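You operate a simulated robot arm through the tools that you are given. There is no shell and no other tool. Be economical: measure what you need, move in short steps, check, and stop when the job is done.

You run a simulated robot arm. Do the job below in one go: nothing can be reset, and whatever is moved stays where it is left.

TASK
Swap the pink slab for the cream one and press its block again.
Fine: triple press lid up, pink slab to the free spot on the black mat, lid down to its stops and up again; that block medium, the others as they were, no crack.
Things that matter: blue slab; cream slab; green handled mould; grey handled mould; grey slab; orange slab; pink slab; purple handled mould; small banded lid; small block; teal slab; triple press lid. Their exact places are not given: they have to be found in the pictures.

It is judged by the outcome, as a careful person would: the job done as asked, and still so three seconds after it is handed in. It fails if anything else is knocked over, pushed out of place, dropped, spilled or broken. Lids that push on must go on centred and level and be pressed home; caps that screw on are set level and turned clockwise until they are tight.

THE ROBOT
A 5-joint arm with a two-finger parallel gripper on a trunk, on a base that drives. Base frame: it is fixed to the floor where the robot stands at the start and does not move with it; the origin is under the middle of the robot, x ahead of it, y to its left, z up. Lengths are in mm, angles in rad, forces in N, time in s.
It reaches about 1134 mm from its shoulder. Its first joint turns from -2.601 to 2.601 rad. Places, roughly: cream slab [1250, 250, 750]; small block (7x7x6 cm) [800, 300, 900]; triple press lid [600, 300, 1000]. Payload 1.57 kg.
Tool frame: the origin (TCP) lies between the finger pads and is the grasp point; the fingertips stand 30 mm ahead of it; z points along the fingers, y is the line along which they close. Largest opening 110 mm; finger width 24, thickness 12; the body of the gripper, 48 by 112 mm, starts 78 mm behind the TCP.
Orientation is that of the tool frame in the base frame, as a unit quaternion [x, y, z, w]. With the fingers straight down and closing along the base's y, the tool's x points along the base's -x, its y along +y and its z along -z.

THE INTERFACE
- The arm moves only by the tool nudge_tool. Its argument "steps" is a list of rows, each an object of numbers (a shift or turn left out is 0, a gripper value left out holds the last): "ax", "ay", "az": the turn, a rotation vector about the base's x, y, z in units of 8 degrees (1.0 is 8 degrees); "tx", "ty", "tz": the shift along the base's x, y, z in units of 40 mm (1.0 is 40 mm); "jaw": the gripper command, from -1 (fully open) to 1 (shut), values between in proportion. In form: [{"ax": .., "ay": .., "az": .., "tx": .., "ty": .., "tz": .., "jaw": ..}, ...]. A call has 1 to 8 rows; each row shifts and turns the commanded pose from where the row before left it. A call with a number of a shift or a turn outside -1 to 1 is refused whole. A row lasts 0.2 s, in which the tool goes at most 50 mm and 0.15 rad; a call with a longer step from one row to the next is refused whole, and so is a gripper value outside its range. A pose out of reach is approached as far as the arm can. The call stops where the force on the tool passes 90 N (or 10 N more than at its start, if that is more) or the arm is blocked; 0.2 s more then pass. The fingers move at their own pace (about 72 mm/s each) and stop on an object; they squeeze with about 36 N. The grip force told is the motor's: it shows also when the fingers shut on nothing. Time passes only in rows, and 0.2 s behind the last, so rows that do not move let the fingers close. It gives the time, the measured TCP pose, the force on the tool (base axes), the opening and the grip force at its end, in the units of the frame above (readings bear some noise), with the torque about the TCP (base axes, N m) and any sound that the robot's microphone picked up.
- Cameras (640 x 400 px; columns grow to the right, rows downward): "scene" is now at [26.1, 210.8, 1853.8]; the picture's right is [0.27, -0.96, 0.00], its down [-0.78, -0.22, -0.59] and it looks along [0.57, 0.16, -0.80] (base axes); focal length 276 px, centre (320, 200). "wrist" rides on the gripper at [70, 16, -141] in the tool frame; the picture's right is [-0.23, 0.97, 0.00], its down [-0.86, -0.20, -0.48] and it looks along [-0.47, -0.11, 0.88] (tool axes); focal length 222 px, centre (320, 200).
- capture(camera): a new picture of that camera. It takes no simulated time.
- lift_body(by): slides the trunk up (or, below 0, down) by that many mm; the arm and the scene camera ride with it, the base frame stays. It gives what a move gives, with no picture.
- steer(legs): drives the robot by 1 to 6 legs, each [ahead, turn to the left] in mm and rad, along the robot's own axes; the way and the turn of a leg run together, so that a leg with both is an arc; at most 1500 mm and 3.142 rad a leg. The arm and the cameras ride along, it lands a little off, and it stops where it bumps. It gives what a move gives.
- aim_head(pan, tilt): turns the head with the scene camera to pan (to the left, within 2.705 rad either way) and tilt (down, from -0.506 to 1.204), counted from straight ahead of the robot. It gives what a move gives.
- pixel_to_xyz(camera, pixels): for up to 12 pixels [column, row] of the newest picture of that camera ("zoom" is the newest enlarged one), the place [x, y, z] in the base frame of the surface seen there, good to about 2 mm. It takes no simulated time.
- zoom(camera, box): a new picture of the part [left, top, right, bottom] of that camera's present view, enlarged. It takes no simulated time.
- close_job(): hands the job in; it is judged then, once.

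Go step by step. Measure first, check grasps and placings, and put right what went wrong. The budget is 80 turns and 52 pictures, counting those below and the enlarged ones. Unless the task says otherwise, let go and move clear before handing in, and close with one line.

The tools are called as name(argument=value, ...) on one line, values as JSON. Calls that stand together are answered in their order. nudge_tool: Moves the arm, as the interface text tells. Its arguments: {"type":"object","properties":{"steps":{"type":"array"}},"required":["steps"]} The other tools are called the same way: lift_body (by) slides the trunk up or down; steer (legs) drives the base; aim_head (pan, tilt) turns the head that bears the scene camera; capture (camera) takes a picture; pixel_to_xyz (camera, pixels) gives the place of the surface under pixels of a picture; zoom (camera, box) takes an enlarged picture of a part of a camera's view; close_job () hands the job in.

At the start:

```text
time: 0.0
tcp_pos: [609.6, 273.6, 1150.2]
ee_rot: [0.011, 1.0, 0.001, 0.0]
force: [0.7, -0.7, -0.7]
ft_torque: [0.05, 0.03, 0.03]
opening: 109.7
grip_force: 0.0
trunk travel left (down, up): [-883.0, 87.0]
robot x, y, heading: [2.4, 20.3, 0.003]
head pan, tilt: [0.271, 0.935]
```

scene: 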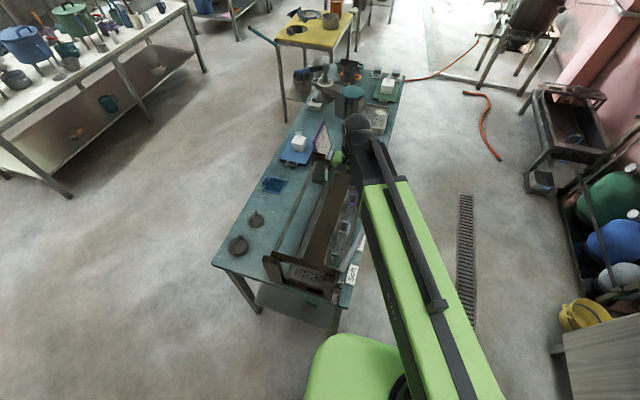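
wrist: 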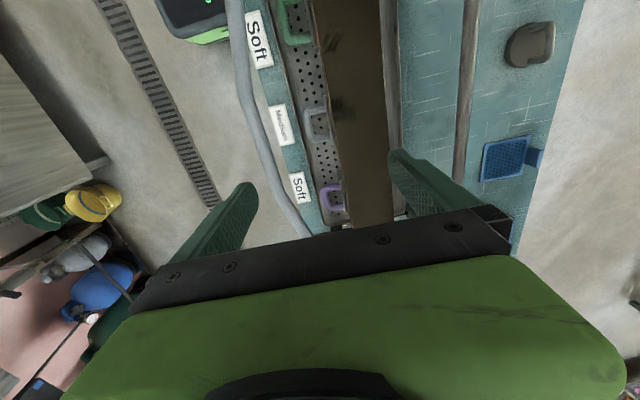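

The scene picture shows the table with the long press around pixels (260-370, 150-300). The arm hides part of it, so I'll zoom in on the table.

zoom(camera="scene", box=[200, 130, 400, 330])

zoom(camera="scene", box=[260, 40, 420, 170])

zoom(camera="wrist", box=[220, 0, 580, 225])

```text
2.00 times, centred on (300, 230) of scene
```

zoom: 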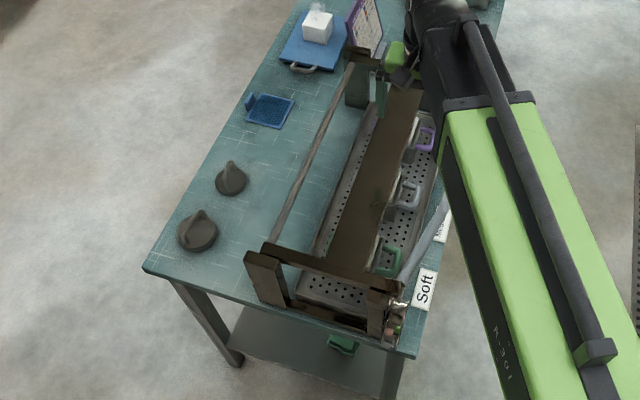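

```text
3.08 times, centred on (340, 105) of scene
```

zoom: 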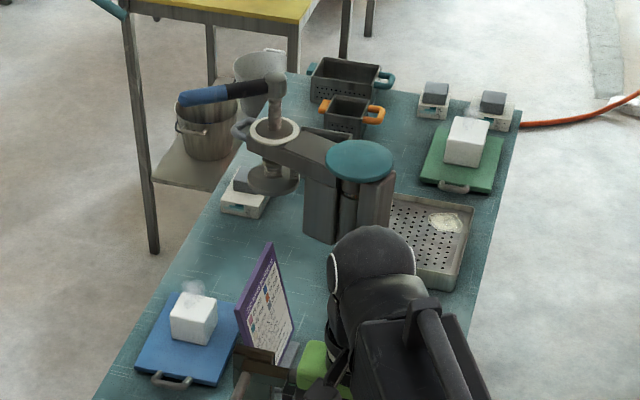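

```text
1.78 times, centred on (400, 112) of wrist
```

zoom: 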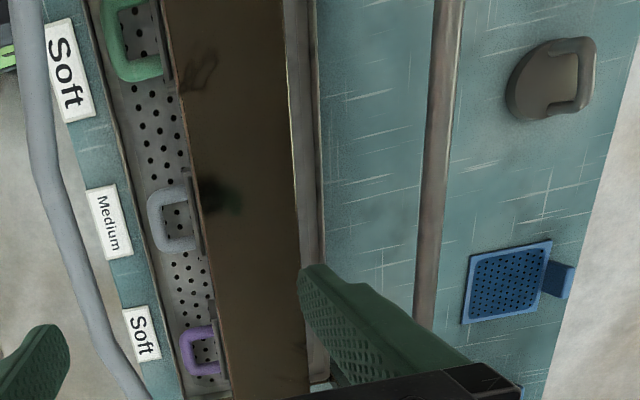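

The arm hides much of the bench, including the right side of the press. I'll swing it to the right, well above everything, to clear the view.

nudge_tool(steps=[{"ty": -1, "jaw": -1}, {"ty": -1}, {"ty": -1}, {"ty": -1}, {"ty": -1}, {"ty": -1}, {"ty": -1}, {"ty": -1}])

nudge_tool(steps=[{"ty": -1, "tx": -0.5}, {"ty": -1, "tx": -0.5}, {"ty": -1, "tx": -0.5}, {"ty": -1, "tx": -0.5}, {"ty": -1, "tx": -0.5}, {"ty": -1, "tx": -0.5}, {"ty": -1}, {"ty": -1}])

capture(camera="scene")

```text
time: 1.8
tcp_pos: [608.8, -47.3, 1150.2]
ee_rot: [0.01, 1.0, 0.0, 0.0]
force: [-0.1, 0.3, 0.7]
ft_torque: [0.01, 0.0, -0.03]
opening: 110.1
grip_force: 0.0
trunk travel left (down, up): [-883.0, 87.0]
robot x, y, heading: [-2.2, 23.8, 0.002]
head pan, tilt: [0.271, 0.935]
```

```text
time: 3.6
tcp_pos: [490.8, -367.8, 1149.5]
ee_rot: [0.01, 1.0, 0.0, 0.0]
force: [1.3, -0.4, -0.3]
ft_torque: [-0.01, -0.04, -0.01]
opening: 110.0
grip_force: 0.0
trunk travel left (down, up): [-883.0, 87.0]
robot x, y, heading: [1.7, 21.5, 0.003]
head pan, tilt: [0.271, 0.935]
```

```text
46 pictures are left
```

scene: 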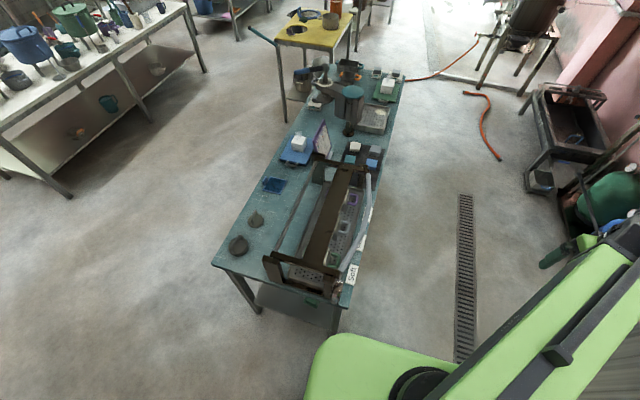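

The view is clear now. I'll zoom on the press and on the slab mat around (365,155).

zoom(camera="scene", box=[310, 120, 400, 176])

zoom(camera="scene", box=[245, 170, 389, 310])

```text
7.11 times, centred on (355, 148) of scene
```

zoom: 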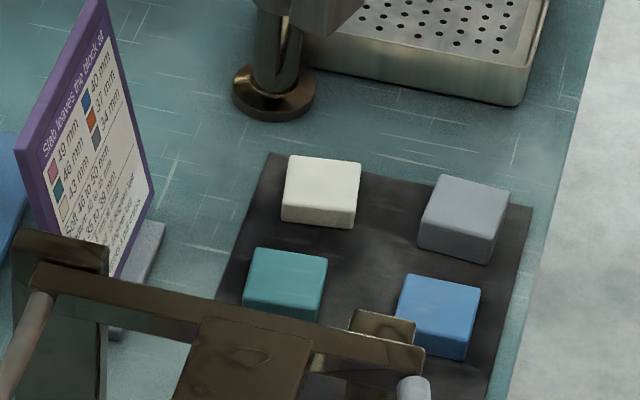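

```text
2.86 times, centred on (317, 240) of scene
```

zoom: 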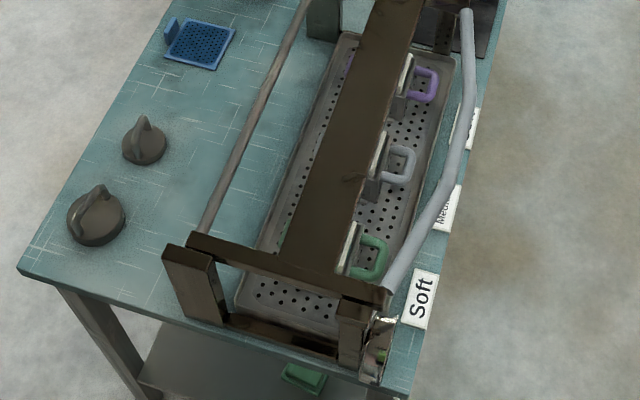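

The mat holds cream, grey, teal and blue, leaving free spots. I'll read the chart and look more closely at the press.

zoom(camera="scene", box=[311, 121, 335, 161])

zoom(camera="scene", box=[310, 160, 380, 280])

zoom(camera="scene", box=[335, 140, 390, 180])

```text
10.00 times, centred on (323, 141) of scene
```

zoom: 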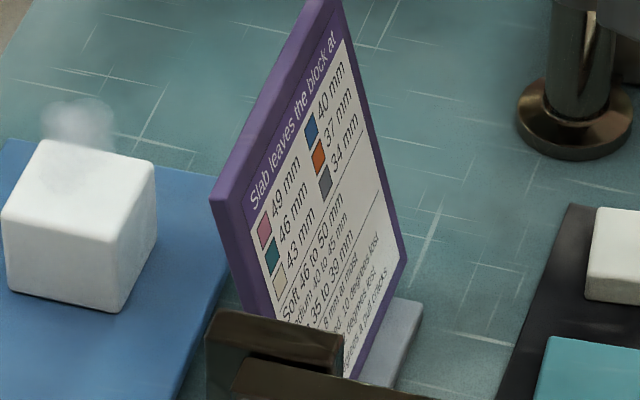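

```text
3.33 times, centred on (345, 220) of scene
```

zoom: 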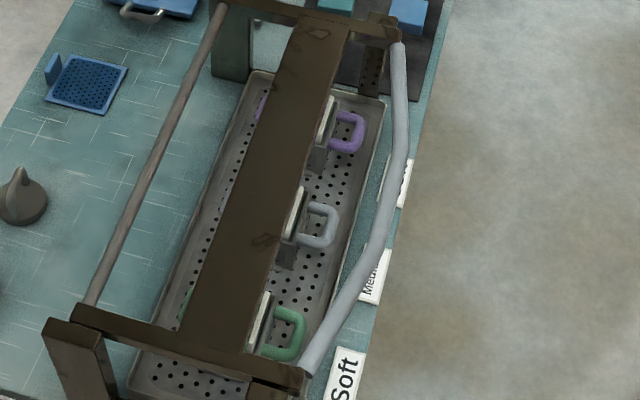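

```text
10.00 times, centred on (362, 160) of scene
```

zoom: 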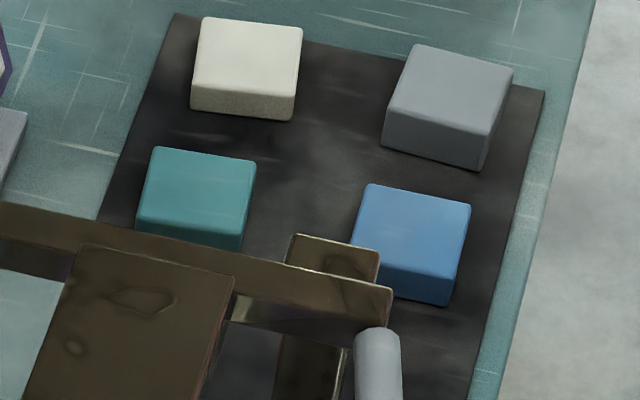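

The chart reads pink 49, teal 46, cream 43, blue 40, orange 37, grey 34, with finer print partly hidden. I'll measure the press, slabs and chart from the latest zoom and the full scene.

pixel_to_xyz(camera="zoom", pixels=[[248, 65], [450, 85], [205, 185], [412, 225], [175, 15], [545, 92], [110, 210], [490, 350], [378, 345], [150, 300], [340, 255]])

capture(camera="scene")

pixel_to_xyz(camera="scene", pixels=[[369, 176], [366, 210], [358, 235], [340, 263], [342, 195], [325, 225], [305, 262], [285, 235], [271, 258], [335, 282], [312, 164], [345, 170]])

```text
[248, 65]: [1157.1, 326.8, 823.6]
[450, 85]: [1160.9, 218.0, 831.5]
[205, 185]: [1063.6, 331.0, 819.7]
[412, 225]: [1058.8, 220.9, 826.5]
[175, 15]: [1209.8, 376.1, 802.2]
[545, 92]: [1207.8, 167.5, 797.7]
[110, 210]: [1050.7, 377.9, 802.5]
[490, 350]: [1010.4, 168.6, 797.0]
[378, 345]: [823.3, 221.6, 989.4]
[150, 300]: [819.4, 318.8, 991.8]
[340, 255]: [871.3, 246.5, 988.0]
```

```text
40 pictures are left
```

scene: 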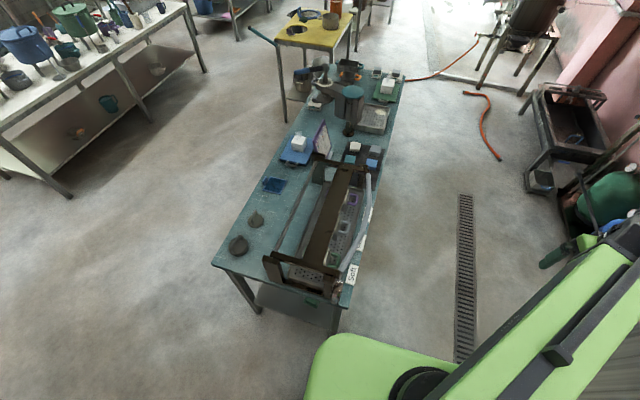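

```text
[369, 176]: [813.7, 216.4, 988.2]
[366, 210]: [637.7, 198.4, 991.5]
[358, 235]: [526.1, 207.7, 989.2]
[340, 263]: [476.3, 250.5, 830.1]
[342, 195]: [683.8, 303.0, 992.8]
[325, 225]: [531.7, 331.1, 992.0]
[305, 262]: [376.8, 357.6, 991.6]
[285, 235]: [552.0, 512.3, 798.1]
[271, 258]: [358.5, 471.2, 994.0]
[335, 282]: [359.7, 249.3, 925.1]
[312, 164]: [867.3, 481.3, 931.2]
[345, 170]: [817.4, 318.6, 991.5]
```

The lid sits flat at z≈990 with the hinge rod near y≈480 and the grey handle bar at y≈200. I'd like to work from the right side facing +y, so I'll check that the floor there is free.

pixel_to_xyz(camera="scene", pixels=[[350, 300], [340, 305], [466, 200], [465, 320], [585, 310], [600, 345], [555, 352], [540, 185], [470, 130], [396, 110], [230, 270], [500, 390]])

aim_head(pan=-0.9, tilt=0.9)

capture(camera="scene")

pixel_to_xyz(camera="scene", pixels=[[100, 200], [200, 150], [320, 100], [320, 200], [450, 200], [550, 200], [450, 300], [600, 300]])

```text
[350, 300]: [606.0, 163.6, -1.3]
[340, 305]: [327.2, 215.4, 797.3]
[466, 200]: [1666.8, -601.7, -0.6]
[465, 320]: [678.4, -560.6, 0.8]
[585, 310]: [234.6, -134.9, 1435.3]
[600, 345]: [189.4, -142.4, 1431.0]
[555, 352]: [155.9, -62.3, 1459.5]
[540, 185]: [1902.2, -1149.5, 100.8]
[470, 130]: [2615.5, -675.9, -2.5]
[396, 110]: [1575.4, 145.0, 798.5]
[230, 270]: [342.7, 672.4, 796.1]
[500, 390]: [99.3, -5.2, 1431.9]
```

```text
time: 5.0
tcp_pos: [491.6, -366.5, 1150.7]
ee_rot: [0.012, 1.0, -0.001, 0.0]
force: [0.2, -1.3, -0.5]
ft_torque: [-0.02, -0.03, -0.03]
opening: 110.0
grip_force: 0.1
trunk travel left (down, up): [-883.0, 87.0]
robot x, y, heading: [5.9, 19.4, 0.0]
head pan, tilt: [-0.901, 0.901]
```

```text
39 pictures are left
```

scene: 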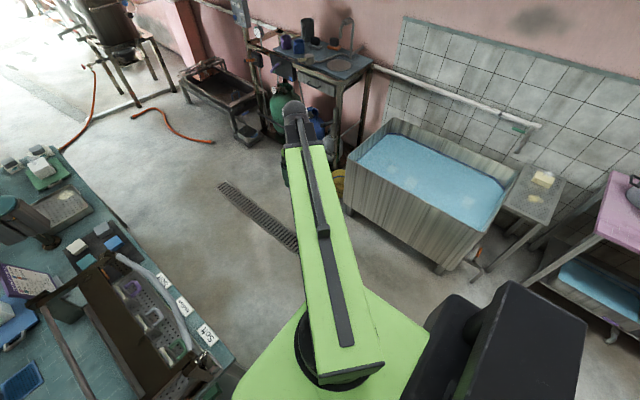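

```text
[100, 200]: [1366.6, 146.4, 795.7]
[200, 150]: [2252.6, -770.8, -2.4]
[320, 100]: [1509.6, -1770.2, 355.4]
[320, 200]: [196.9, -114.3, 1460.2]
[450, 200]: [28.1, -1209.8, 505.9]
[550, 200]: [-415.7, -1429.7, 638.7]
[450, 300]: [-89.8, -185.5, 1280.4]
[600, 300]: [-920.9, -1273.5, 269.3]
```

The right side is open floor: the tank is at y<-900 and low, the drain at y≈-580 is flat. I'll drive to about (650,-400) and face the table.

steer(legs=[[0, -1.3], [450, 0], [0, 1.3], [530, 0], [0, 1.571]])

aim_head(pan=0.0, tilt=0.9)

capture(camera="scene")

```text
time: 20.7
tcp_pos: [1034.4, 52.0, 1149.0]
ee_rot: [-0.694, 0.72, 0.0, 0.0]
force: [0.4, 1.0, -0.1]
ft_torque: [0.01, 0.03, 0.02]
opening: 110.0
grip_force: 0.1
trunk travel left (down, up): [-883.0, 87.0]
robot x, y, heading: [593.8, -433.8, 1.544]
head pan, tilt: [-0.901, 0.901]
```

```text
time: 21.9
tcp_pos: [1033.9, 51.8, 1150.6]
ee_rot: [-0.695, 0.719, 0.0, 0.0]
force: [-0.4, -0.4, -0.1]
ft_torque: [0.03, -0.03, 0.02]
opening: 109.9
grip_force: 0.1
trunk travel left (down, up): [-883.0, 87.0]
robot x, y, heading: [594.9, -430.7, 1.546]
head pan, tilt: [0.0, 0.901]
```

```text
38 pictures are left
```

scene: 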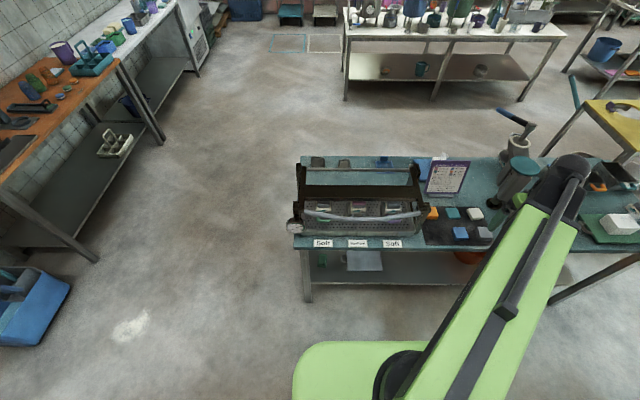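

The press now faces me. I'll zoom on it and on the chart.

zoom(camera="scene", box=[284, 150, 504, 256])

zoom(camera="scene", box=[424, 156, 474, 201])

zoom(camera="scene", box=[295, 190, 425, 250])

```text
2.91 times, centred on (394, 203) of scene
```

zoom: 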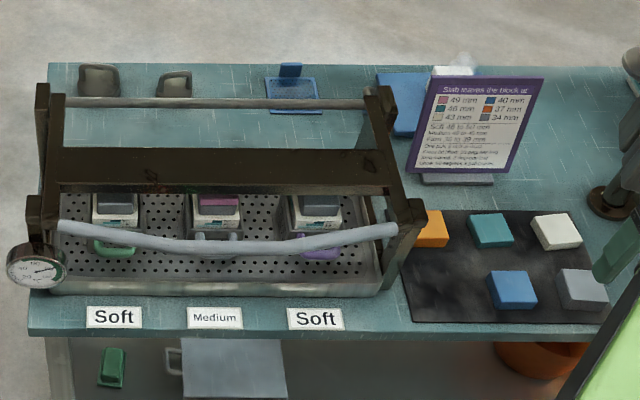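

```text
8.89 times, centred on (449, 178) of scene
```

zoom: 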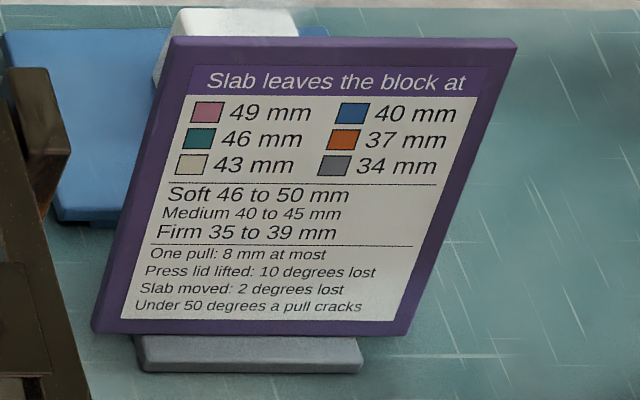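

```text
4.92 times, centred on (360, 220) of scene
```

zoom: 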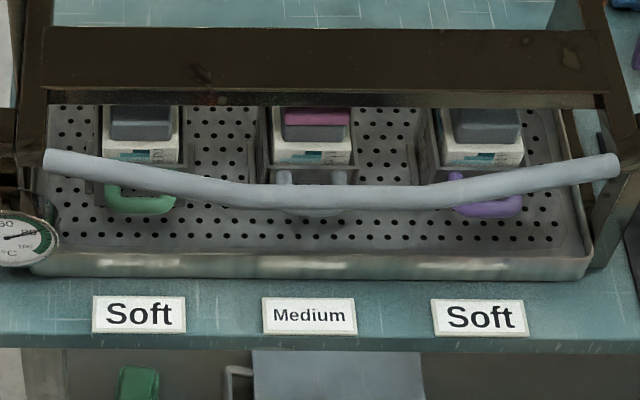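

The pink slab sits in the middle (grey-handled) mould. The chart warns of heat: each lid lift costs 10°, each slab move 2°, and a pull below 50° cracks the block. So I must lift the lid only once before pressing, with no extra slab moves. I'll check the gauge and get a lower view.

zoom(camera="scene", box=[284, 214, 308, 240])

lift_body(by=-300)

aim_head(pan=0.0, tilt=0.65)

capture(camera="scene")

```text
15.38 times, centred on (296, 227) of scene
```

zoom: 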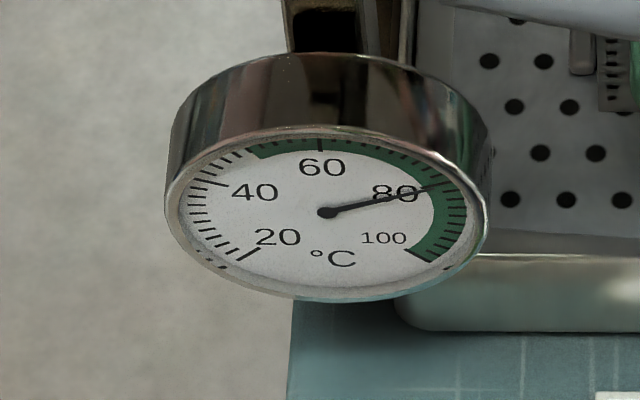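

```text
time: 24.9
tcp_pos: [1033.5, 52.2, 850.8]
ee_rot: [-0.694, 0.72, 0.0, 0.0]
force: [0.3, 0.1, -0.2]
ft_torque: [0.0, 0.0, 0.02]
opening: 110.0
grip_force: 0.1
trunk travel left (down, up): [-583.0, 387.0]
robot x, y, heading: [593.4, -434.8, 1.541]
head pan, tilt: [0.0, 0.901]
```

```text
time: 25.7
tcp_pos: [1035.3, 51.1, 849.2]
ee_rot: [-0.695, 0.719, 0.0, 0.0]
force: [0.1, -0.2, 0.3]
ft_torque: [-0.01, -0.02, 0.0]
opening: 110.1
grip_force: 0.1
trunk travel left (down, up): [-583.0, 387.0]
robot x, y, heading: [598.0, -433.2, 1.548]
head pan, tilt: [0.0, 0.649]
```

```text
33 pictures are left
```

scene: 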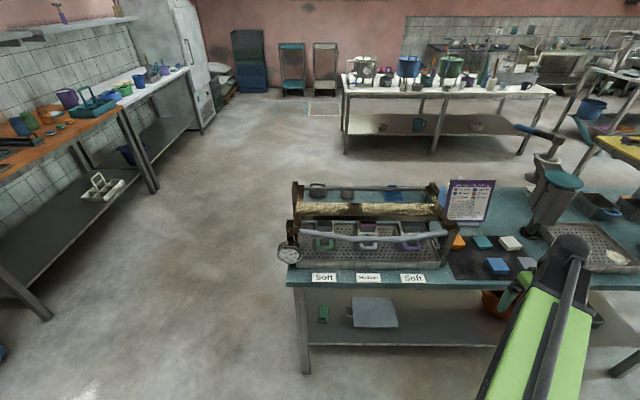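

The gauge reads about 80°, so one lift plus two slab moves leaves about 66°, which is safe. I'll look at the press structure from this lower view.

zoom(camera="scene", box=[275, 170, 475, 290])

pixel_to_xyz(camera="zoom", pixels=[[80, 208], [250, 217], [300, 221], [350, 220], [520, 210], [230, 108], [230, 130], [300, 190], [300, 203], [155, 190], [440, 190], [300, 245]])

zoom(camera="scene", box=[335, 205, 400, 255])

pixel_to_xyz(camera="zoom", pixels=[[290, 55], [320, 235], [320, 180], [320, 150], [320, 130], [320, 270], [290, 220], [360, 220], [250, 150], [400, 150]])

```text
3.20 times, centred on (375, 230) of scene
```

zoom: 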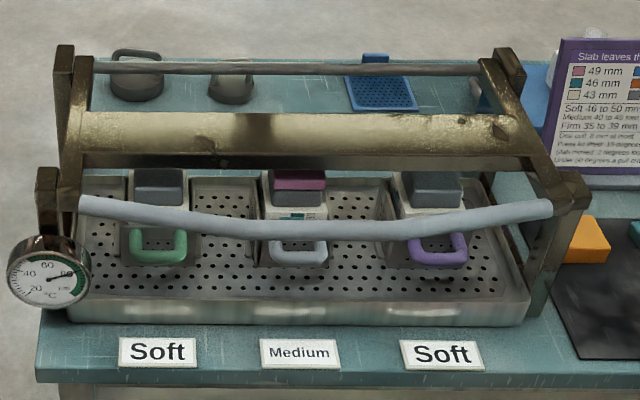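

```text
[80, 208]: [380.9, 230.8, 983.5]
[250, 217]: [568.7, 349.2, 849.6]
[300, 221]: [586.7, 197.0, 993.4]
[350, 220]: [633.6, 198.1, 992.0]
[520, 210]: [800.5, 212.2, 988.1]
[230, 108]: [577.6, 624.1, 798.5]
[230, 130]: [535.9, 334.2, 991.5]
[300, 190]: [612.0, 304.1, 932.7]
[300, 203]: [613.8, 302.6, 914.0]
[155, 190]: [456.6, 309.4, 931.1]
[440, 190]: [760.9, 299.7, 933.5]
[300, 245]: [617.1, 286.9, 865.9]
```

```text
8.00 times, centred on (368, 230) of scene
```

zoom: 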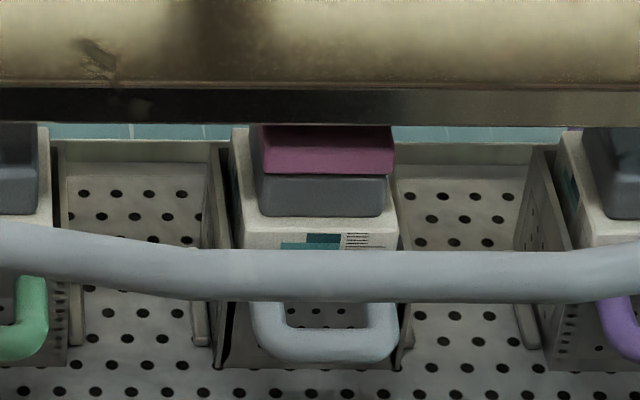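

```text
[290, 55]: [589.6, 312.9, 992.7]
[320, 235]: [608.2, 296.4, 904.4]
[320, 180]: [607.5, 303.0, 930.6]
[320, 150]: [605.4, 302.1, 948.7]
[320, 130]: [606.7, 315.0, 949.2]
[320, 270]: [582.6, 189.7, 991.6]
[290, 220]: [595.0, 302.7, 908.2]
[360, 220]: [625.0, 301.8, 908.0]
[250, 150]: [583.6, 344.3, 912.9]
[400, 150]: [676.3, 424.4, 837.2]
```

The pink slab lies on a grey pusher at x≈585–640, z≈932–950, under the lid plate. The handle bar is at about (605,195,985), hinged at the rear. I'll raise the tool, move to x≈605 and spin it 90° so the fingers can close across the bar.

nudge_tool(steps=[{"tz": 1}, {"tz": 1}, {"tz": 1}, {"tz": 1}, {"tz": 1}, {"tz": 1}, {"tx": -1, "az": 1}, {"tx": -1, "az": 1}])

nudge_tool(steps=[{"tx": -1, "az": 1}, {"tx": -1, "az": 1}, {"tx": -1, "az": 1}, {"tx": -1, "az": 1}, {"tx": -1, "az": 1}, {"tx": -1, "az": 1}, {"tx": -1, "az": 1}, {"tx": -1, "az": 1}])

nudge_tool(steps=[{"tx": -0.75, "az": 1}, {"az": 0.25}, {"ax": 1}, {"ax": 1}, {"ax": 1}, {"ax": 1}, {"ax": 1}, {"ax": 1}])

pixel_to_xyz(camera="scene", pixels=[[360, 190], [340, 191], [400, 190], [439, 190], [297, 190], [350, 232], [369, 238], [390, 237], [432, 205], [455, 228]])

```text
time: 27.5
tcp_pos: [953.5, 50.1, 850.4]
ee_rot: [0.788, -0.615, 0.0, 0.0]
force: [-0.7, -1.2, 0.6]
ft_torque: [0.02, 0.0, 0.0]
opening: 110.2
grip_force: 0.1
out of reach, approached as far as the arm can: row 1, 2, 3, 4, 5, 6
trunk travel left (down, up): [-583.0, 387.0]
robot x, y, heading: [594.3, -433.1, 1.542]
head pan, tilt: [0.0, 0.649]
```

```text
time: 29.3
tcp_pos: [668.3, 136.6, 849.7]
ee_rot: [0.995, -0.103, 0.0, 0.001]
force: [1.1, 0.9, -9.5]
ft_torque: [-0.6, 0.06, -0.1]
opening: 109.8
grip_force: 0.0
out of reach, approached as far as the arm can: row 2, 3, 4, 5, 6, 7, 8
trunk travel left (down, up): [-583.0, 387.0]
robot x, y, heading: [595.8, -434.5, 1.547]
head pan, tilt: [0.0, 0.649]
```

```text
time: 30.3
tcp_pos: [640.7, 177.6, 856.2]
ee_rot: [0.995, -0.016, -0.005, -0.1]
force: [-6.6, -51.0, -8.2]
ft_torque: [-0.97, 0.53, 0.22]
opening: 66.6
grip_force: 0.1
out of reach, approached as far as the arm can: row 1, 3, 4
trunk travel left (down, up): [-583.0, 387.0]
robot x, y, heading: [596.3, -435.2, 1.55]
head pan, tilt: [0.0, 0.649]
stopped in row 4: the force on the tool passed its limit at 112 N (the readings are from after the stop); the commanded pose is now the measured one
```

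```text
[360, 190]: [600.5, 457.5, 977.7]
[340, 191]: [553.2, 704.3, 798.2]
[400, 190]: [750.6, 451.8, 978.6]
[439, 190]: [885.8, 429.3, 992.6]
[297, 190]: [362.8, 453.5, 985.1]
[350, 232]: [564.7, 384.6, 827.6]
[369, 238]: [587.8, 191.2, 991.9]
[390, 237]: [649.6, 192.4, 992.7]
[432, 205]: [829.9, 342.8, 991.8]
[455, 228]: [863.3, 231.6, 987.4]
```

The upward moves were out of reach at this trunk height, so the tool slid sideways low and touched the press front (112 N). I need to see what it touched before moving.

capture(camera="scene")

zoom(camera="scene", box=[275, 170, 475, 290])

capture(camera="wrist")

```text
30 pictures are left
```

scene: 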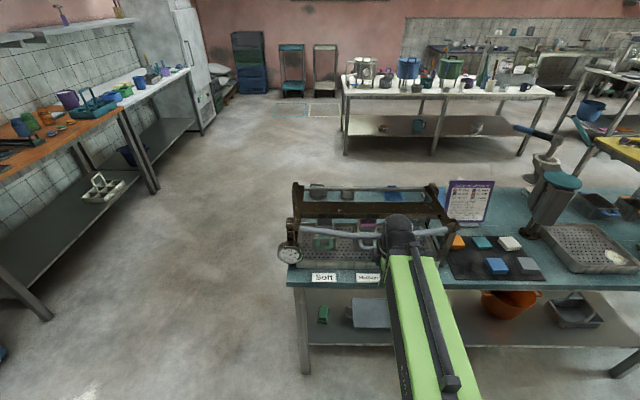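

```text
3.20 times, centred on (375, 230) of scene
```

zoom: 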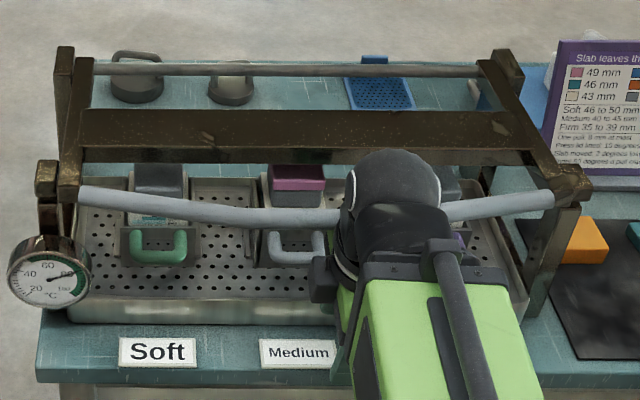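

```text
28 pictures are left
```

wrist: 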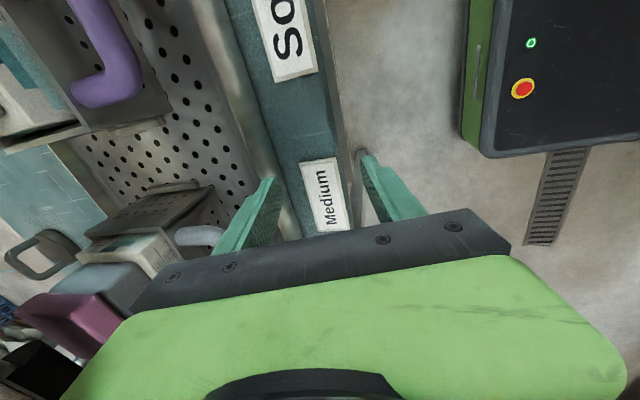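

The forward finger or gripper body is against the tray rim or bar; nothing seems shifted. I'll back straight out toward the robot.

nudge_tool(steps=[{"ty": -0.3}, {"ty": -0.5}, {"ty": -0.7}, {"ty": -0.8}])

```text
time: 31.3
tcp_pos: [639.7, 177.6, 857.6]
ee_rot: [0.995, -0.016, -0.004, -0.1]
force: [-8.5, -54.2, -3.2]
ft_torque: [-0.58, -0.27, 0.21]
opening: 66.1
grip_force: 0.0
out of reach, approached as far as the arm can: row 1, 2, 3, 4
trunk travel left (down, up): [-583.0, 387.0]
robot x, y, heading: [596.0, -433.3, 1.547]
head pan, tilt: [0.0, 0.649]
```

This is the arm's inner reach limit, so the arm cannot retract. Driving the base straight back will carry the tool away cleanly.

steer(legs=[[-120, 0]])

lift_body(by=300)

aim_head(pan=0.0, tilt=0.8)

zoom(camera="scene", box=[260, 130, 500, 290])

nudge_tool(steps=[{"ax": 0}])

```text
time: 32.5
tcp_pos: [636.3, 66.2, 854.4]
ee_rot: [0.995, -0.016, -0.004, -0.103]
force: [0.7, -0.8, -0.2]
ft_torque: [-0.02, 0.01, 0.0]
opening: 109.9
grip_force: 0.0
trunk travel left (down, up): [-583.0, 387.0]
robot x, y, heading: [588.0, -553.6, 1.546]
head pan, tilt: [0.0, 0.649]
```

```text
time: 35.5
tcp_pos: [636.5, 67.1, 1154.2]
ee_rot: [0.995, -0.015, -0.004, -0.103]
force: [0.6, -1.0, -0.5]
ft_torque: [0.01, 0.0, -0.03]
opening: 109.9
grip_force: 0.0
trunk travel left (down, up): [-883.0, 87.0]
robot x, y, heading: [597.1, -557.0, 1.547]
head pan, tilt: [0.0, 0.649]
```

```text
time: 36.2
tcp_pos: [636.8, 67.4, 1155.4]
ee_rot: [0.995, -0.015, -0.003, -0.102]
force: [0.2, -0.7, -1.0]
ft_torque: [0.0, -0.03, -0.03]
opening: 110.0
grip_force: 0.1
trunk travel left (down, up): [-883.0, 87.0]
robot x, y, heading: [591.2, -552.4, 1.545]
head pan, tilt: [0.0, 0.799]
```

```text
2.50 times, centred on (380, 210) of scene
```

zoom: 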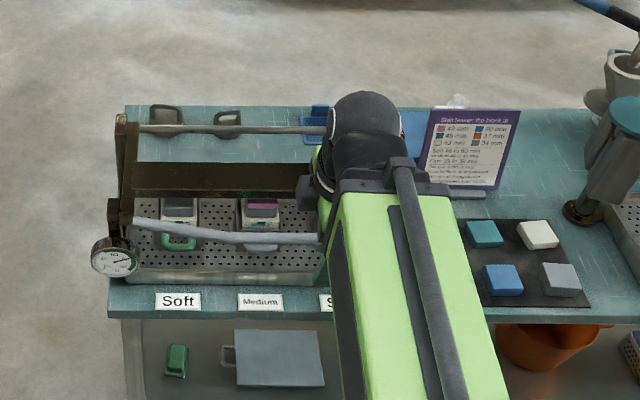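

```text
time: 36.6
tcp_pos: [637.1, 66.5, 1155.3]
ee_rot: [0.995, -0.016, -0.004, -0.102]
force: [-0.2, 0.2, 0.5]
ft_torque: [0.01, -0.02, -0.04]
opening: 109.9
grip_force: 0.0
trunk travel left (down, up): [-883.0, 87.0]
robot x, y, heading: [590.4, -554.7, 1.543]
head pan, tilt: [0.0, 0.799]
```

The tool is clear and the press looks unmoved. Now I'll lower to bar height out in front of the table and tilt the fingers forward.

nudge_tool(steps=[{"tz": -1, "tx": -0.4}, {"tz": -1, "tx": -0.4, "ax": 1}, {"tz": -1, "ax": 1}, {"tz": -1, "ax": 1}, {"ax": 1}, {"ax": 1}, {"ax": 1}, {"ax": 1}])

```text
time: 38.4
tcp_pos: [615.5, 239.8, 1297.4]
ee_rot: [0.83, -0.011, -0.01, -0.557]
force: [0.3, -0.1, -0.7]
ft_torque: [0.01, 0.0, -0.01]
opening: 109.9
grip_force: 0.1
out of reach, approached as far as the arm can: row 1, 2, 3, 4, 5, 6, 7, 8
trunk travel left (down, up): [-883.0, 87.0]
robot x, y, heading: [593.8, -554.5, 1.541]
head pan, tilt: [0.0, 0.799]
```

The arm's reach is different from what I assumed. I'll measure the arm's own shape in the last zoom to understand its geometry.

pixel_to_xyz(camera="zoom", pixels=[[365, 110], [375, 150], [400, 165], [420, 200], [430, 260], [440, 330], [455, 390], [360, 210], [370, 300], [390, 390], [320, 180]])

capture(camera="scene")

pixel_to_xyz(camera="scene", pixels=[[400, 180], [400, 200], [410, 230], [420, 260], [430, 300], [440, 340], [380, 300], [400, 380]])

```text
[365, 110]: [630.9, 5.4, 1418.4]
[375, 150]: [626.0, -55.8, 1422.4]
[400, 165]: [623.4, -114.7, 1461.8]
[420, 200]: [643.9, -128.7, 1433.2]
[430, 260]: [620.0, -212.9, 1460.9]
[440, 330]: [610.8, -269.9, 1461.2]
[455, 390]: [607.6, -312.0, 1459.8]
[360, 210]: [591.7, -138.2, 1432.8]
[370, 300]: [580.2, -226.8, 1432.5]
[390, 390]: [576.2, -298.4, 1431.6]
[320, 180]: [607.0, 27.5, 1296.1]
```

```text
26 pictures are left
```

scene: 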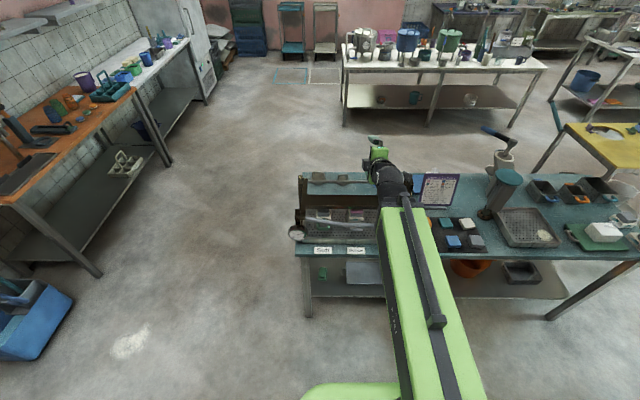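

```text
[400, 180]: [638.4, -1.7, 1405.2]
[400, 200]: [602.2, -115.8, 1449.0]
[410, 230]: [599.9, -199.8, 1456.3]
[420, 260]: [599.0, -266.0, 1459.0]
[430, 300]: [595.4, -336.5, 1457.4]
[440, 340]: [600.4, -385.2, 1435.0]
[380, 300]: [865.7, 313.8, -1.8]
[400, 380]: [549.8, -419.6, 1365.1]
```

This explains it: the arm is a level telescoping boom with its wrist about 235 mm behind the TCP. Height comes only from the trunk (or tilt), and reach from the boom (wrist 575–900 mm out). I'll cage the bar with the tool level, raise with the trunk, and extend with the boom. First I back off, level the tool and lower to bar height.

steer(legs=[[-165, 0]])

nudge_tool(steps=[{"ax": 1, "tz": 0.8, "ty": 0.25}, {"ax": 1, "tz": 0.8, "ty": 0.15}, {"ax": 0.8, "tz": 0.65, "ty": 0.05}])

```text
time: 40.0
tcp_pos: [613.6, 83.4, 1298.5]
ee_rot: [0.831, -0.013, -0.01, -0.555]
force: [-0.6, 0.7, -0.4]
ft_torque: [-0.02, 0.0, -0.02]
opening: 110.2
grip_force: 0.0
trunk travel left (down, up): [-883.0, 87.0]
robot x, y, heading: [588.4, -707.9, 1.542]
head pan, tilt: [0.0, 0.799]
stopped in leg 1: the robot was blocked; the commanded pose is now the measured one
```

```text
time: 40.9
tcp_pos: [614.4, 101.1, 1382.5]
ee_rot: [0.714, -0.009, -0.011, -0.7]
force: [-0.1, -0.2, 0.2]
ft_torque: [0.02, 0.0, 0.02]
opening: 110.0
grip_force: 0.1
out of reach, approached as far as the arm can: row 3
trunk travel left (down, up): [-883.0, 87.0]
robot x, y, heading: [589.8, -710.6, 1.543]
head pan, tilt: [0.0, 0.799]
```

The tool is level and the base touched something behind at y≈-710, so I'll only go forward from here. I'll lower to bar height with the tool in front of the bar.

steer(legs=[[10, 0]])

lift_body(by=-400)

zoom(camera="scene", box=[260, 100, 500, 250])

capture(camera="wrist")

```text
time: 41.6
tcp_pos: [614.6, 113.3, 1382.8]
ee_rot: [0.715, -0.009, -0.012, -0.699]
force: [0.9, 0.6, -1.0]
ft_torque: [-0.01, 0.01, -0.02]
opening: 110.1
grip_force: 0.0
trunk travel left (down, up): [-883.0, 87.0]
robot x, y, heading: [589.1, -701.8, 1.538]
head pan, tilt: [0.0, 0.799]
```

```text
time: 45.4
tcp_pos: [614.1, 112.1, 982.6]
ee_rot: [0.715, -0.009, -0.012, -0.699]
force: [0.0, 0.2, -0.1]
ft_torque: [0.0, 0.02, -0.01]
opening: 110.0
grip_force: 0.0
trunk travel left (down, up): [-483.0, 487.0]
robot x, y, heading: [589.9, -700.0, 1.542]
head pan, tilt: [0.0, 0.799]
```

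```text
2.67 times, centred on (380, 175) of scene
```

zoom: 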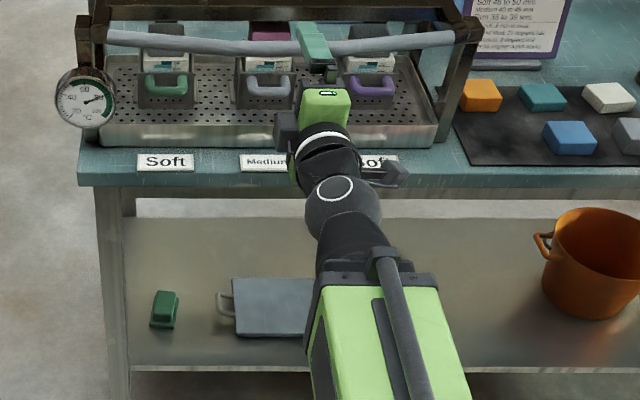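

```text
24 pictures are left
```

wrist: 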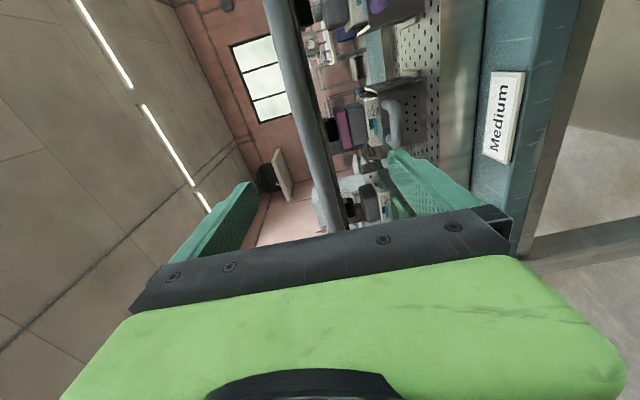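

The fingers straddle the bar in the wrist view: bar through (325,170), lower finger at (420,185), upper at (220,220). I'll measure the bar exactly.

pixel_to_xyz(camera="wrist", pixels=[[333, 190], [338, 215], [344, 205], [328, 205], [300, 80], [345, 130], [365, 140], [383, 120], [310, 120]])

pixel_to_xyz(camera="zoom", pixels=[[275, 43], [275, 36], [275, 50], [350, 43], [200, 43], [115, 38], [450, 40]])

```text
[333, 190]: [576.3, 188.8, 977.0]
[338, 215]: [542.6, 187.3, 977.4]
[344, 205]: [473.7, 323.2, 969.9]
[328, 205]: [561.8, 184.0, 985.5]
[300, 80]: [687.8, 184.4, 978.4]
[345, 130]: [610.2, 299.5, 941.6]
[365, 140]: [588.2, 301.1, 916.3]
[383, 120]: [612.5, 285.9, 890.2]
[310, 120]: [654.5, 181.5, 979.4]
```

```text
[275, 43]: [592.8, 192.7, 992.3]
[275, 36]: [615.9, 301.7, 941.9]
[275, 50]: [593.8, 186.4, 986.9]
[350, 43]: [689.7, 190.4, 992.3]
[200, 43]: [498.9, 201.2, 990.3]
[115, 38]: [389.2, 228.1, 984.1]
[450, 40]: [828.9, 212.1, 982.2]
```

The bar axis is at about y=193, z=983, which matches the tool height. I'll drive forward 80 mm to straddle it and close to a loose cage.

steer(legs=[[82, 0]])

nudge_tool(steps=[{"jaw": 0.4}, {"jaw": 0.4}, {"jaw": 0.4}])

zoom(camera="scene", box=[260, 100, 500, 250])

```text
time: 46.5
tcp_pos: [616.7, 195.0, 982.6]
ee_rot: [0.715, -0.009, -0.011, -0.699]
force: [-0.5, -0.4, 0.1]
ft_torque: [-0.02, 0.01, -0.02]
opening: 109.9
grip_force: 0.1
trunk travel left (down, up): [-483.0, 487.0]
robot x, y, heading: [593.6, -616.8, 1.54]
head pan, tilt: [0.0, 0.799]
```

```text
time: 47.3
tcp_pos: [617.5, 194.5, 982.9]
ee_rot: [0.714, -0.01, -0.013, -0.7]
force: [0.0, -0.6, 0.2]
ft_torque: [-0.01, 0.0, -0.02]
opening: 33.0
grip_force: 0.1
trunk travel left (down, up): [-483.0, 487.0]
robot x, y, heading: [591.8, -614.8, 1.539]
head pan, tilt: [0.0, 0.799]
```

```text
2.67 times, centred on (380, 175) of scene
```

zoom: 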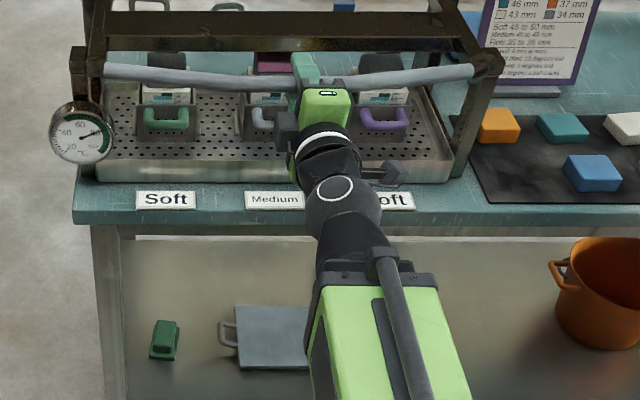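

The bar is caged with 33 mm opening. I'll start lifting with the trunk and watch the force.

lift_body(by=40)

```text
time: 48.1
tcp_pos: [617.6, 196.1, 1021.7]
ee_rot: [0.715, -0.009, -0.012, -0.699]
force: [0.1, 2.1, -9.6]
ft_torque: [0.05, -0.11, -0.05]
opening: 40.9
grip_force: 4.5
trunk travel left (down, up): [-523.0, 447.0]
robot x, y, heading: [594.1, -615.0, 1.539]
head pan, tilt: [0.0, 0.799]
```

The lid is light (about 10 N). I'll continue in stairs, following the arc forward with the boom.

lift_body(by=60)

nudge_tool(steps=[{"ty": 0.4}])

lift_body(by=50)

nudge_tool(steps=[{"ty": 0.6}])

zoom(camera="scene", box=[260, 100, 500, 250])

```text
time: 49.1
tcp_pos: [616.6, 196.6, 1082.5]
ee_rot: [0.715, -0.01, -0.013, -0.699]
force: [0.2, 2.1, -10.0]
ft_torque: [-0.08, -0.16, -0.03]
opening: 41.5
grip_force: 4.9
trunk travel left (down, up): [-583.0, 387.0]
robot x, y, heading: [591.0, -620.0, 1.541]
head pan, tilt: [0.0, 0.799]
```

```text
time: 49.5
tcp_pos: [616.7, 210.9, 1082.9]
ee_rot: [0.715, -0.009, -0.012, -0.699]
force: [0.1, -1.5, -8.5]
ft_torque: [-0.02, -0.09, -0.09]
opening: 40.1
grip_force: 3.9
trunk travel left (down, up): [-583.0, 387.0]
robot x, y, heading: [590.0, -616.7, 1.541]
head pan, tilt: [0.0, 0.799]
```

```text
time: 50.5
tcp_pos: [616.7, 211.3, 1131.2]
ee_rot: [0.715, -0.009, -0.014, -0.699]
force: [-0.1, 1.9, -9.8]
ft_torque: [-0.18, -0.15, -0.02]
opening: 41.8
grip_force: 5.2
trunk travel left (down, up): [-633.0, 337.0]
robot x, y, heading: [590.3, -614.7, 1.543]
head pan, tilt: [0.0, 0.799]
```

```text
time: 50.9
tcp_pos: [616.6, 235.9, 1132.4]
ee_rot: [0.715, -0.01, -0.012, -0.699]
force: [1.6, -2.4, -7.7]
ft_torque: [-0.07, -0.09, 0.0]
opening: 39.3
grip_force: 3.2
trunk travel left (down, up): [-633.0, 337.0]
robot x, y, heading: [591.6, -619.6, 1.54]
head pan, tilt: [0.0, 0.799]
```

```text
2.67 times, centred on (380, 175) of scene
```

zoom: 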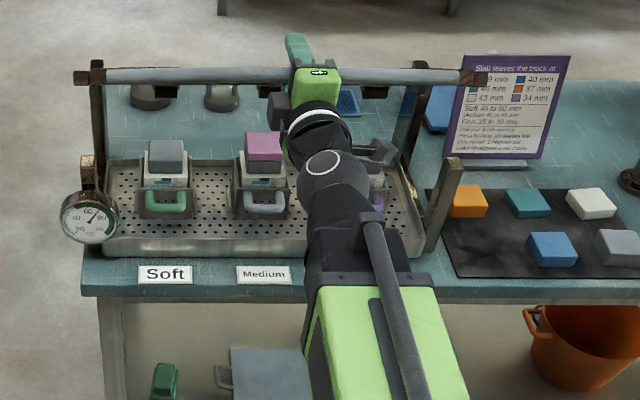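

The lid is rising well and the slab stays on its pusher. The gauge is dropping toward 70°, as expected. I'll continue along the arc.

pixel_to_xyz(camera="zoom", pixels=[[260, 75], [200, 76], [100, 130], [97, 85], [440, 77]])

lift_body(by=38)

nudge_tool(steps=[{"ty": 0.75}])

lift_body(by=28)

nudge_tool(steps=[{"ty": 0.8}])

zoom(camera="scene", box=[260, 70, 500, 220])

```text
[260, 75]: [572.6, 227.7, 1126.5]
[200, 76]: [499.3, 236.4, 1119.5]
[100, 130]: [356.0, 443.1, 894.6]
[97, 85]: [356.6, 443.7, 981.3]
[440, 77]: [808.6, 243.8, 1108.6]
```

```text
time: 51.7
tcp_pos: [614.0, 236.2, 1169.6]
ee_rot: [0.715, -0.01, -0.013, -0.699]
force: [-0.6, 1.4, -10.6]
ft_torque: [-0.2, -0.18, -0.07]
opening: 42.6
grip_force: 5.2
trunk travel left (down, up): [-671.0, 299.0]
robot x, y, heading: [588.7, -621.9, 1.536]
head pan, tilt: [0.0, 0.799]
```

```text
time: 52.1
tcp_pos: [613.2, 266.3, 1170.2]
ee_rot: [0.715, -0.01, -0.012, -0.699]
force: [0.3, -1.3, -7.4]
ft_torque: [0.03, -0.07, 0.03]
opening: 38.9
grip_force: 3.5
trunk travel left (down, up): [-671.0, 299.0]
robot x, y, heading: [587.0, -612.6, 1.541]
head pan, tilt: [0.0, 0.799]
```

```text
time: 52.8
tcp_pos: [613.7, 266.2, 1196.4]
ee_rot: [0.716, -0.01, -0.012, -0.698]
force: [0.7, 4.4, -14.3]
ft_torque: [-0.2, -0.19, -0.09]
opening: 45.7
grip_force: 7.2
trunk travel left (down, up): [-699.0, 271.0]
robot x, y, heading: [592.8, -618.5, 1.541]
head pan, tilt: [0.0, 0.799]
```

```text
time: 53.2
tcp_pos: [614.7, 296.0, 1198.9]
ee_rot: [0.714, -0.01, -0.013, -0.7]
force: [0.8, -3.9, -6.2]
ft_torque: [-0.04, -0.09, 0.09]
opening: 37.0
grip_force: 2.7
trunk travel left (down, up): [-699.0, 271.0]
robot x, y, heading: [589.4, -617.8, 1.537]
head pan, tilt: [0.0, 0.799]
```

```text
2.67 times, centred on (380, 145) of scene
```

zoom: 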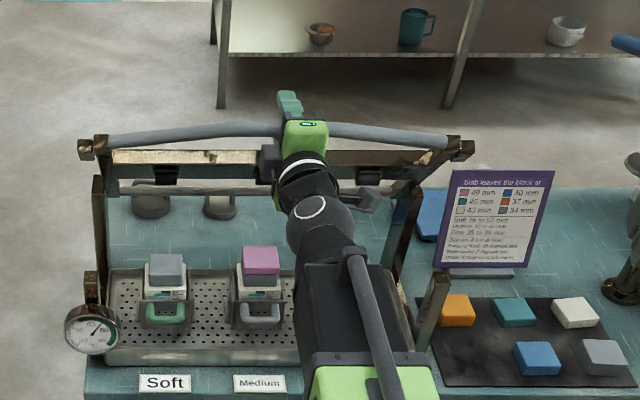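

The lid is at about 55°, gauge 70°. Two more stairs, then I'll grip firmly to carry it past vertical.

lift_body(by=20)

nudge_tool(steps=[{"ty": 0.8}])

lift_body(by=15)

nudge_tool(steps=[{"ty": 0.8}, {"jaw": 1}, {"jaw": 1}])

zoom(camera="scene", box=[260, 70, 500, 220])

pixel_to_xyz(camera="zoom", pixels=[[220, 114], [250, 113], [230, 134], [230, 175], [370, 113], [150, 180]])

```text
time: 53.9
tcp_pos: [613.5, 298.3, 1217.0]
ee_rot: [0.715, -0.009, -0.013, -0.699]
force: [-0.2, 5.7, -16.8]
ft_torque: [-0.09, -0.19, -0.03]
opening: 48.1
grip_force: 8.7
trunk travel left (down, up): [-719.0, 251.0]
robot x, y, heading: [590.0, -615.4, 1.537]
head pan, tilt: [0.0, 0.799]
```

```text
time: 54.3
tcp_pos: [613.3, 328.5, 1219.0]
ee_rot: [0.714, -0.01, -0.013, -0.7]
force: [1.6, -3.8, -6.2]
ft_torque: [0.0, -0.09, 0.06]
opening: 38.1
grip_force: 3.1
trunk travel left (down, up): [-719.0, 251.0]
robot x, y, heading: [596.2, -617.5, 1.539]
head pan, tilt: [0.0, 0.799]
```

```text
time: 54.9
tcp_pos: [613.5, 330.7, 1233.1]
ee_rot: [0.714, -0.009, -0.012, -0.7]
force: [0.0, 5.8, -20.5]
ft_torque: [0.11, -0.29, -0.12]
opening: 50.7
grip_force: 10.2
trunk travel left (down, up): [-734.0, 236.0]
robot x, y, heading: [592.3, -616.5, 1.535]
head pan, tilt: [0.0, 0.799]
```

```text
time: 55.7
tcp_pos: [612.8, 362.4, 1231.2]
ee_rot: [0.715, -0.009, -0.013, -0.699]
force: [3.8, 6.0, -26.3]
ft_torque: [0.06, -0.78, -0.05]
opening: 20.3
grip_force: 34.6
trunk travel left (down, up): [-734.0, 236.0]
robot x, y, heading: [594.3, -617.1, 1.539]
head pan, tilt: [0.0, 0.799]
```

```text
2.67 times, centred on (380, 145) of scene
```

zoom: 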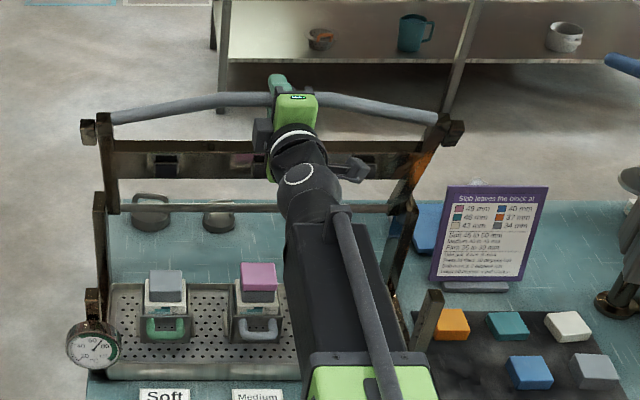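

```text
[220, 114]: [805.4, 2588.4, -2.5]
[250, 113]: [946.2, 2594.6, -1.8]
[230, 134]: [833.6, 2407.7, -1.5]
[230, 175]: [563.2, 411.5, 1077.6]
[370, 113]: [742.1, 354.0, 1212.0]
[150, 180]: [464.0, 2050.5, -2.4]
```

The bar is gripped (20 mm) at y=362, z=1231, about 68° open. I'll carry it toward and past vertical in small steps.

nudge_tool(steps=[{"ty": 0.4}, {"ty": 0.4}])

lift_body(by=6)

nudge_tool(steps=[{"ty": 0.4}, {"ty": 0.4}])

lift_body(by=3)

nudge_tool(steps=[{"ty": 0.4}, {"ty": 0.4}])

```text
time: 56.3
tcp_pos: [614.8, 387.4, 1238.6]
ee_rot: [0.711, -0.011, -0.011, -0.703]
force: [0.9, -9.3, 23.3]
ft_torque: [0.11, -0.76, 0.32]
opening: 20.3
grip_force: 33.9
trunk travel left (down, up): [-734.0, 236.0]
robot x, y, heading: [594.4, -616.4, 1.54]
head pan, tilt: [0.0, 0.799]
```

```text
time: 56.9
tcp_pos: [614.7, 390.9, 1239.9]
ee_rot: [0.714, -0.009, -0.012, -0.7]
force: [3.5, -2.5, -1.7]
ft_torque: [0.02, -0.87, -0.03]
opening: 20.3
grip_force: 33.6
trunk travel left (down, up): [-740.0, 230.0]
robot x, y, heading: [592.4, -614.7, 1.539]
head pan, tilt: [0.0, 0.799]
```

```text
time: 57.5
tcp_pos: [614.1, 417.8, 1247.7]
ee_rot: [0.711, -0.011, -0.013, -0.703]
force: [2.3, -8.2, 36.2]
ft_torque: [0.07, -0.77, -0.29]
opening: 20.2
grip_force: 33.3
trunk travel left (down, up): [-740.0, 230.0]
robot x, y, heading: [590.3, -614.1, 1.543]
head pan, tilt: [0.0, 0.799]
```

```text
time: 58.0
tcp_pos: [615.1, 418.8, 1246.2]
ee_rot: [0.712, -0.009, -0.013, -0.702]
force: [3.4, -6.0, 22.1]
ft_torque: [0.01, -0.82, -0.52]
opening: 20.4
grip_force: 34.0
trunk travel left (down, up): [-743.0, 227.0]
robot x, y, heading: [592.2, -616.5, 1.538]
head pan, tilt: [0.0, 0.799]
```

```text
time: 58.6
tcp_pos: [615.8, 448.8, 1249.6]
ee_rot: [0.711, -0.011, -0.012, -0.703]
force: [3.9, -3.7, 46.0]
ft_torque: [-0.07, -0.74, 0.33]
opening: 20.4
grip_force: 34.2
trunk travel left (down, up): [-743.0, 227.0]
robot x, y, heading: [590.5, -616.0, 1.541]
head pan, tilt: [0.0, 0.799]
```

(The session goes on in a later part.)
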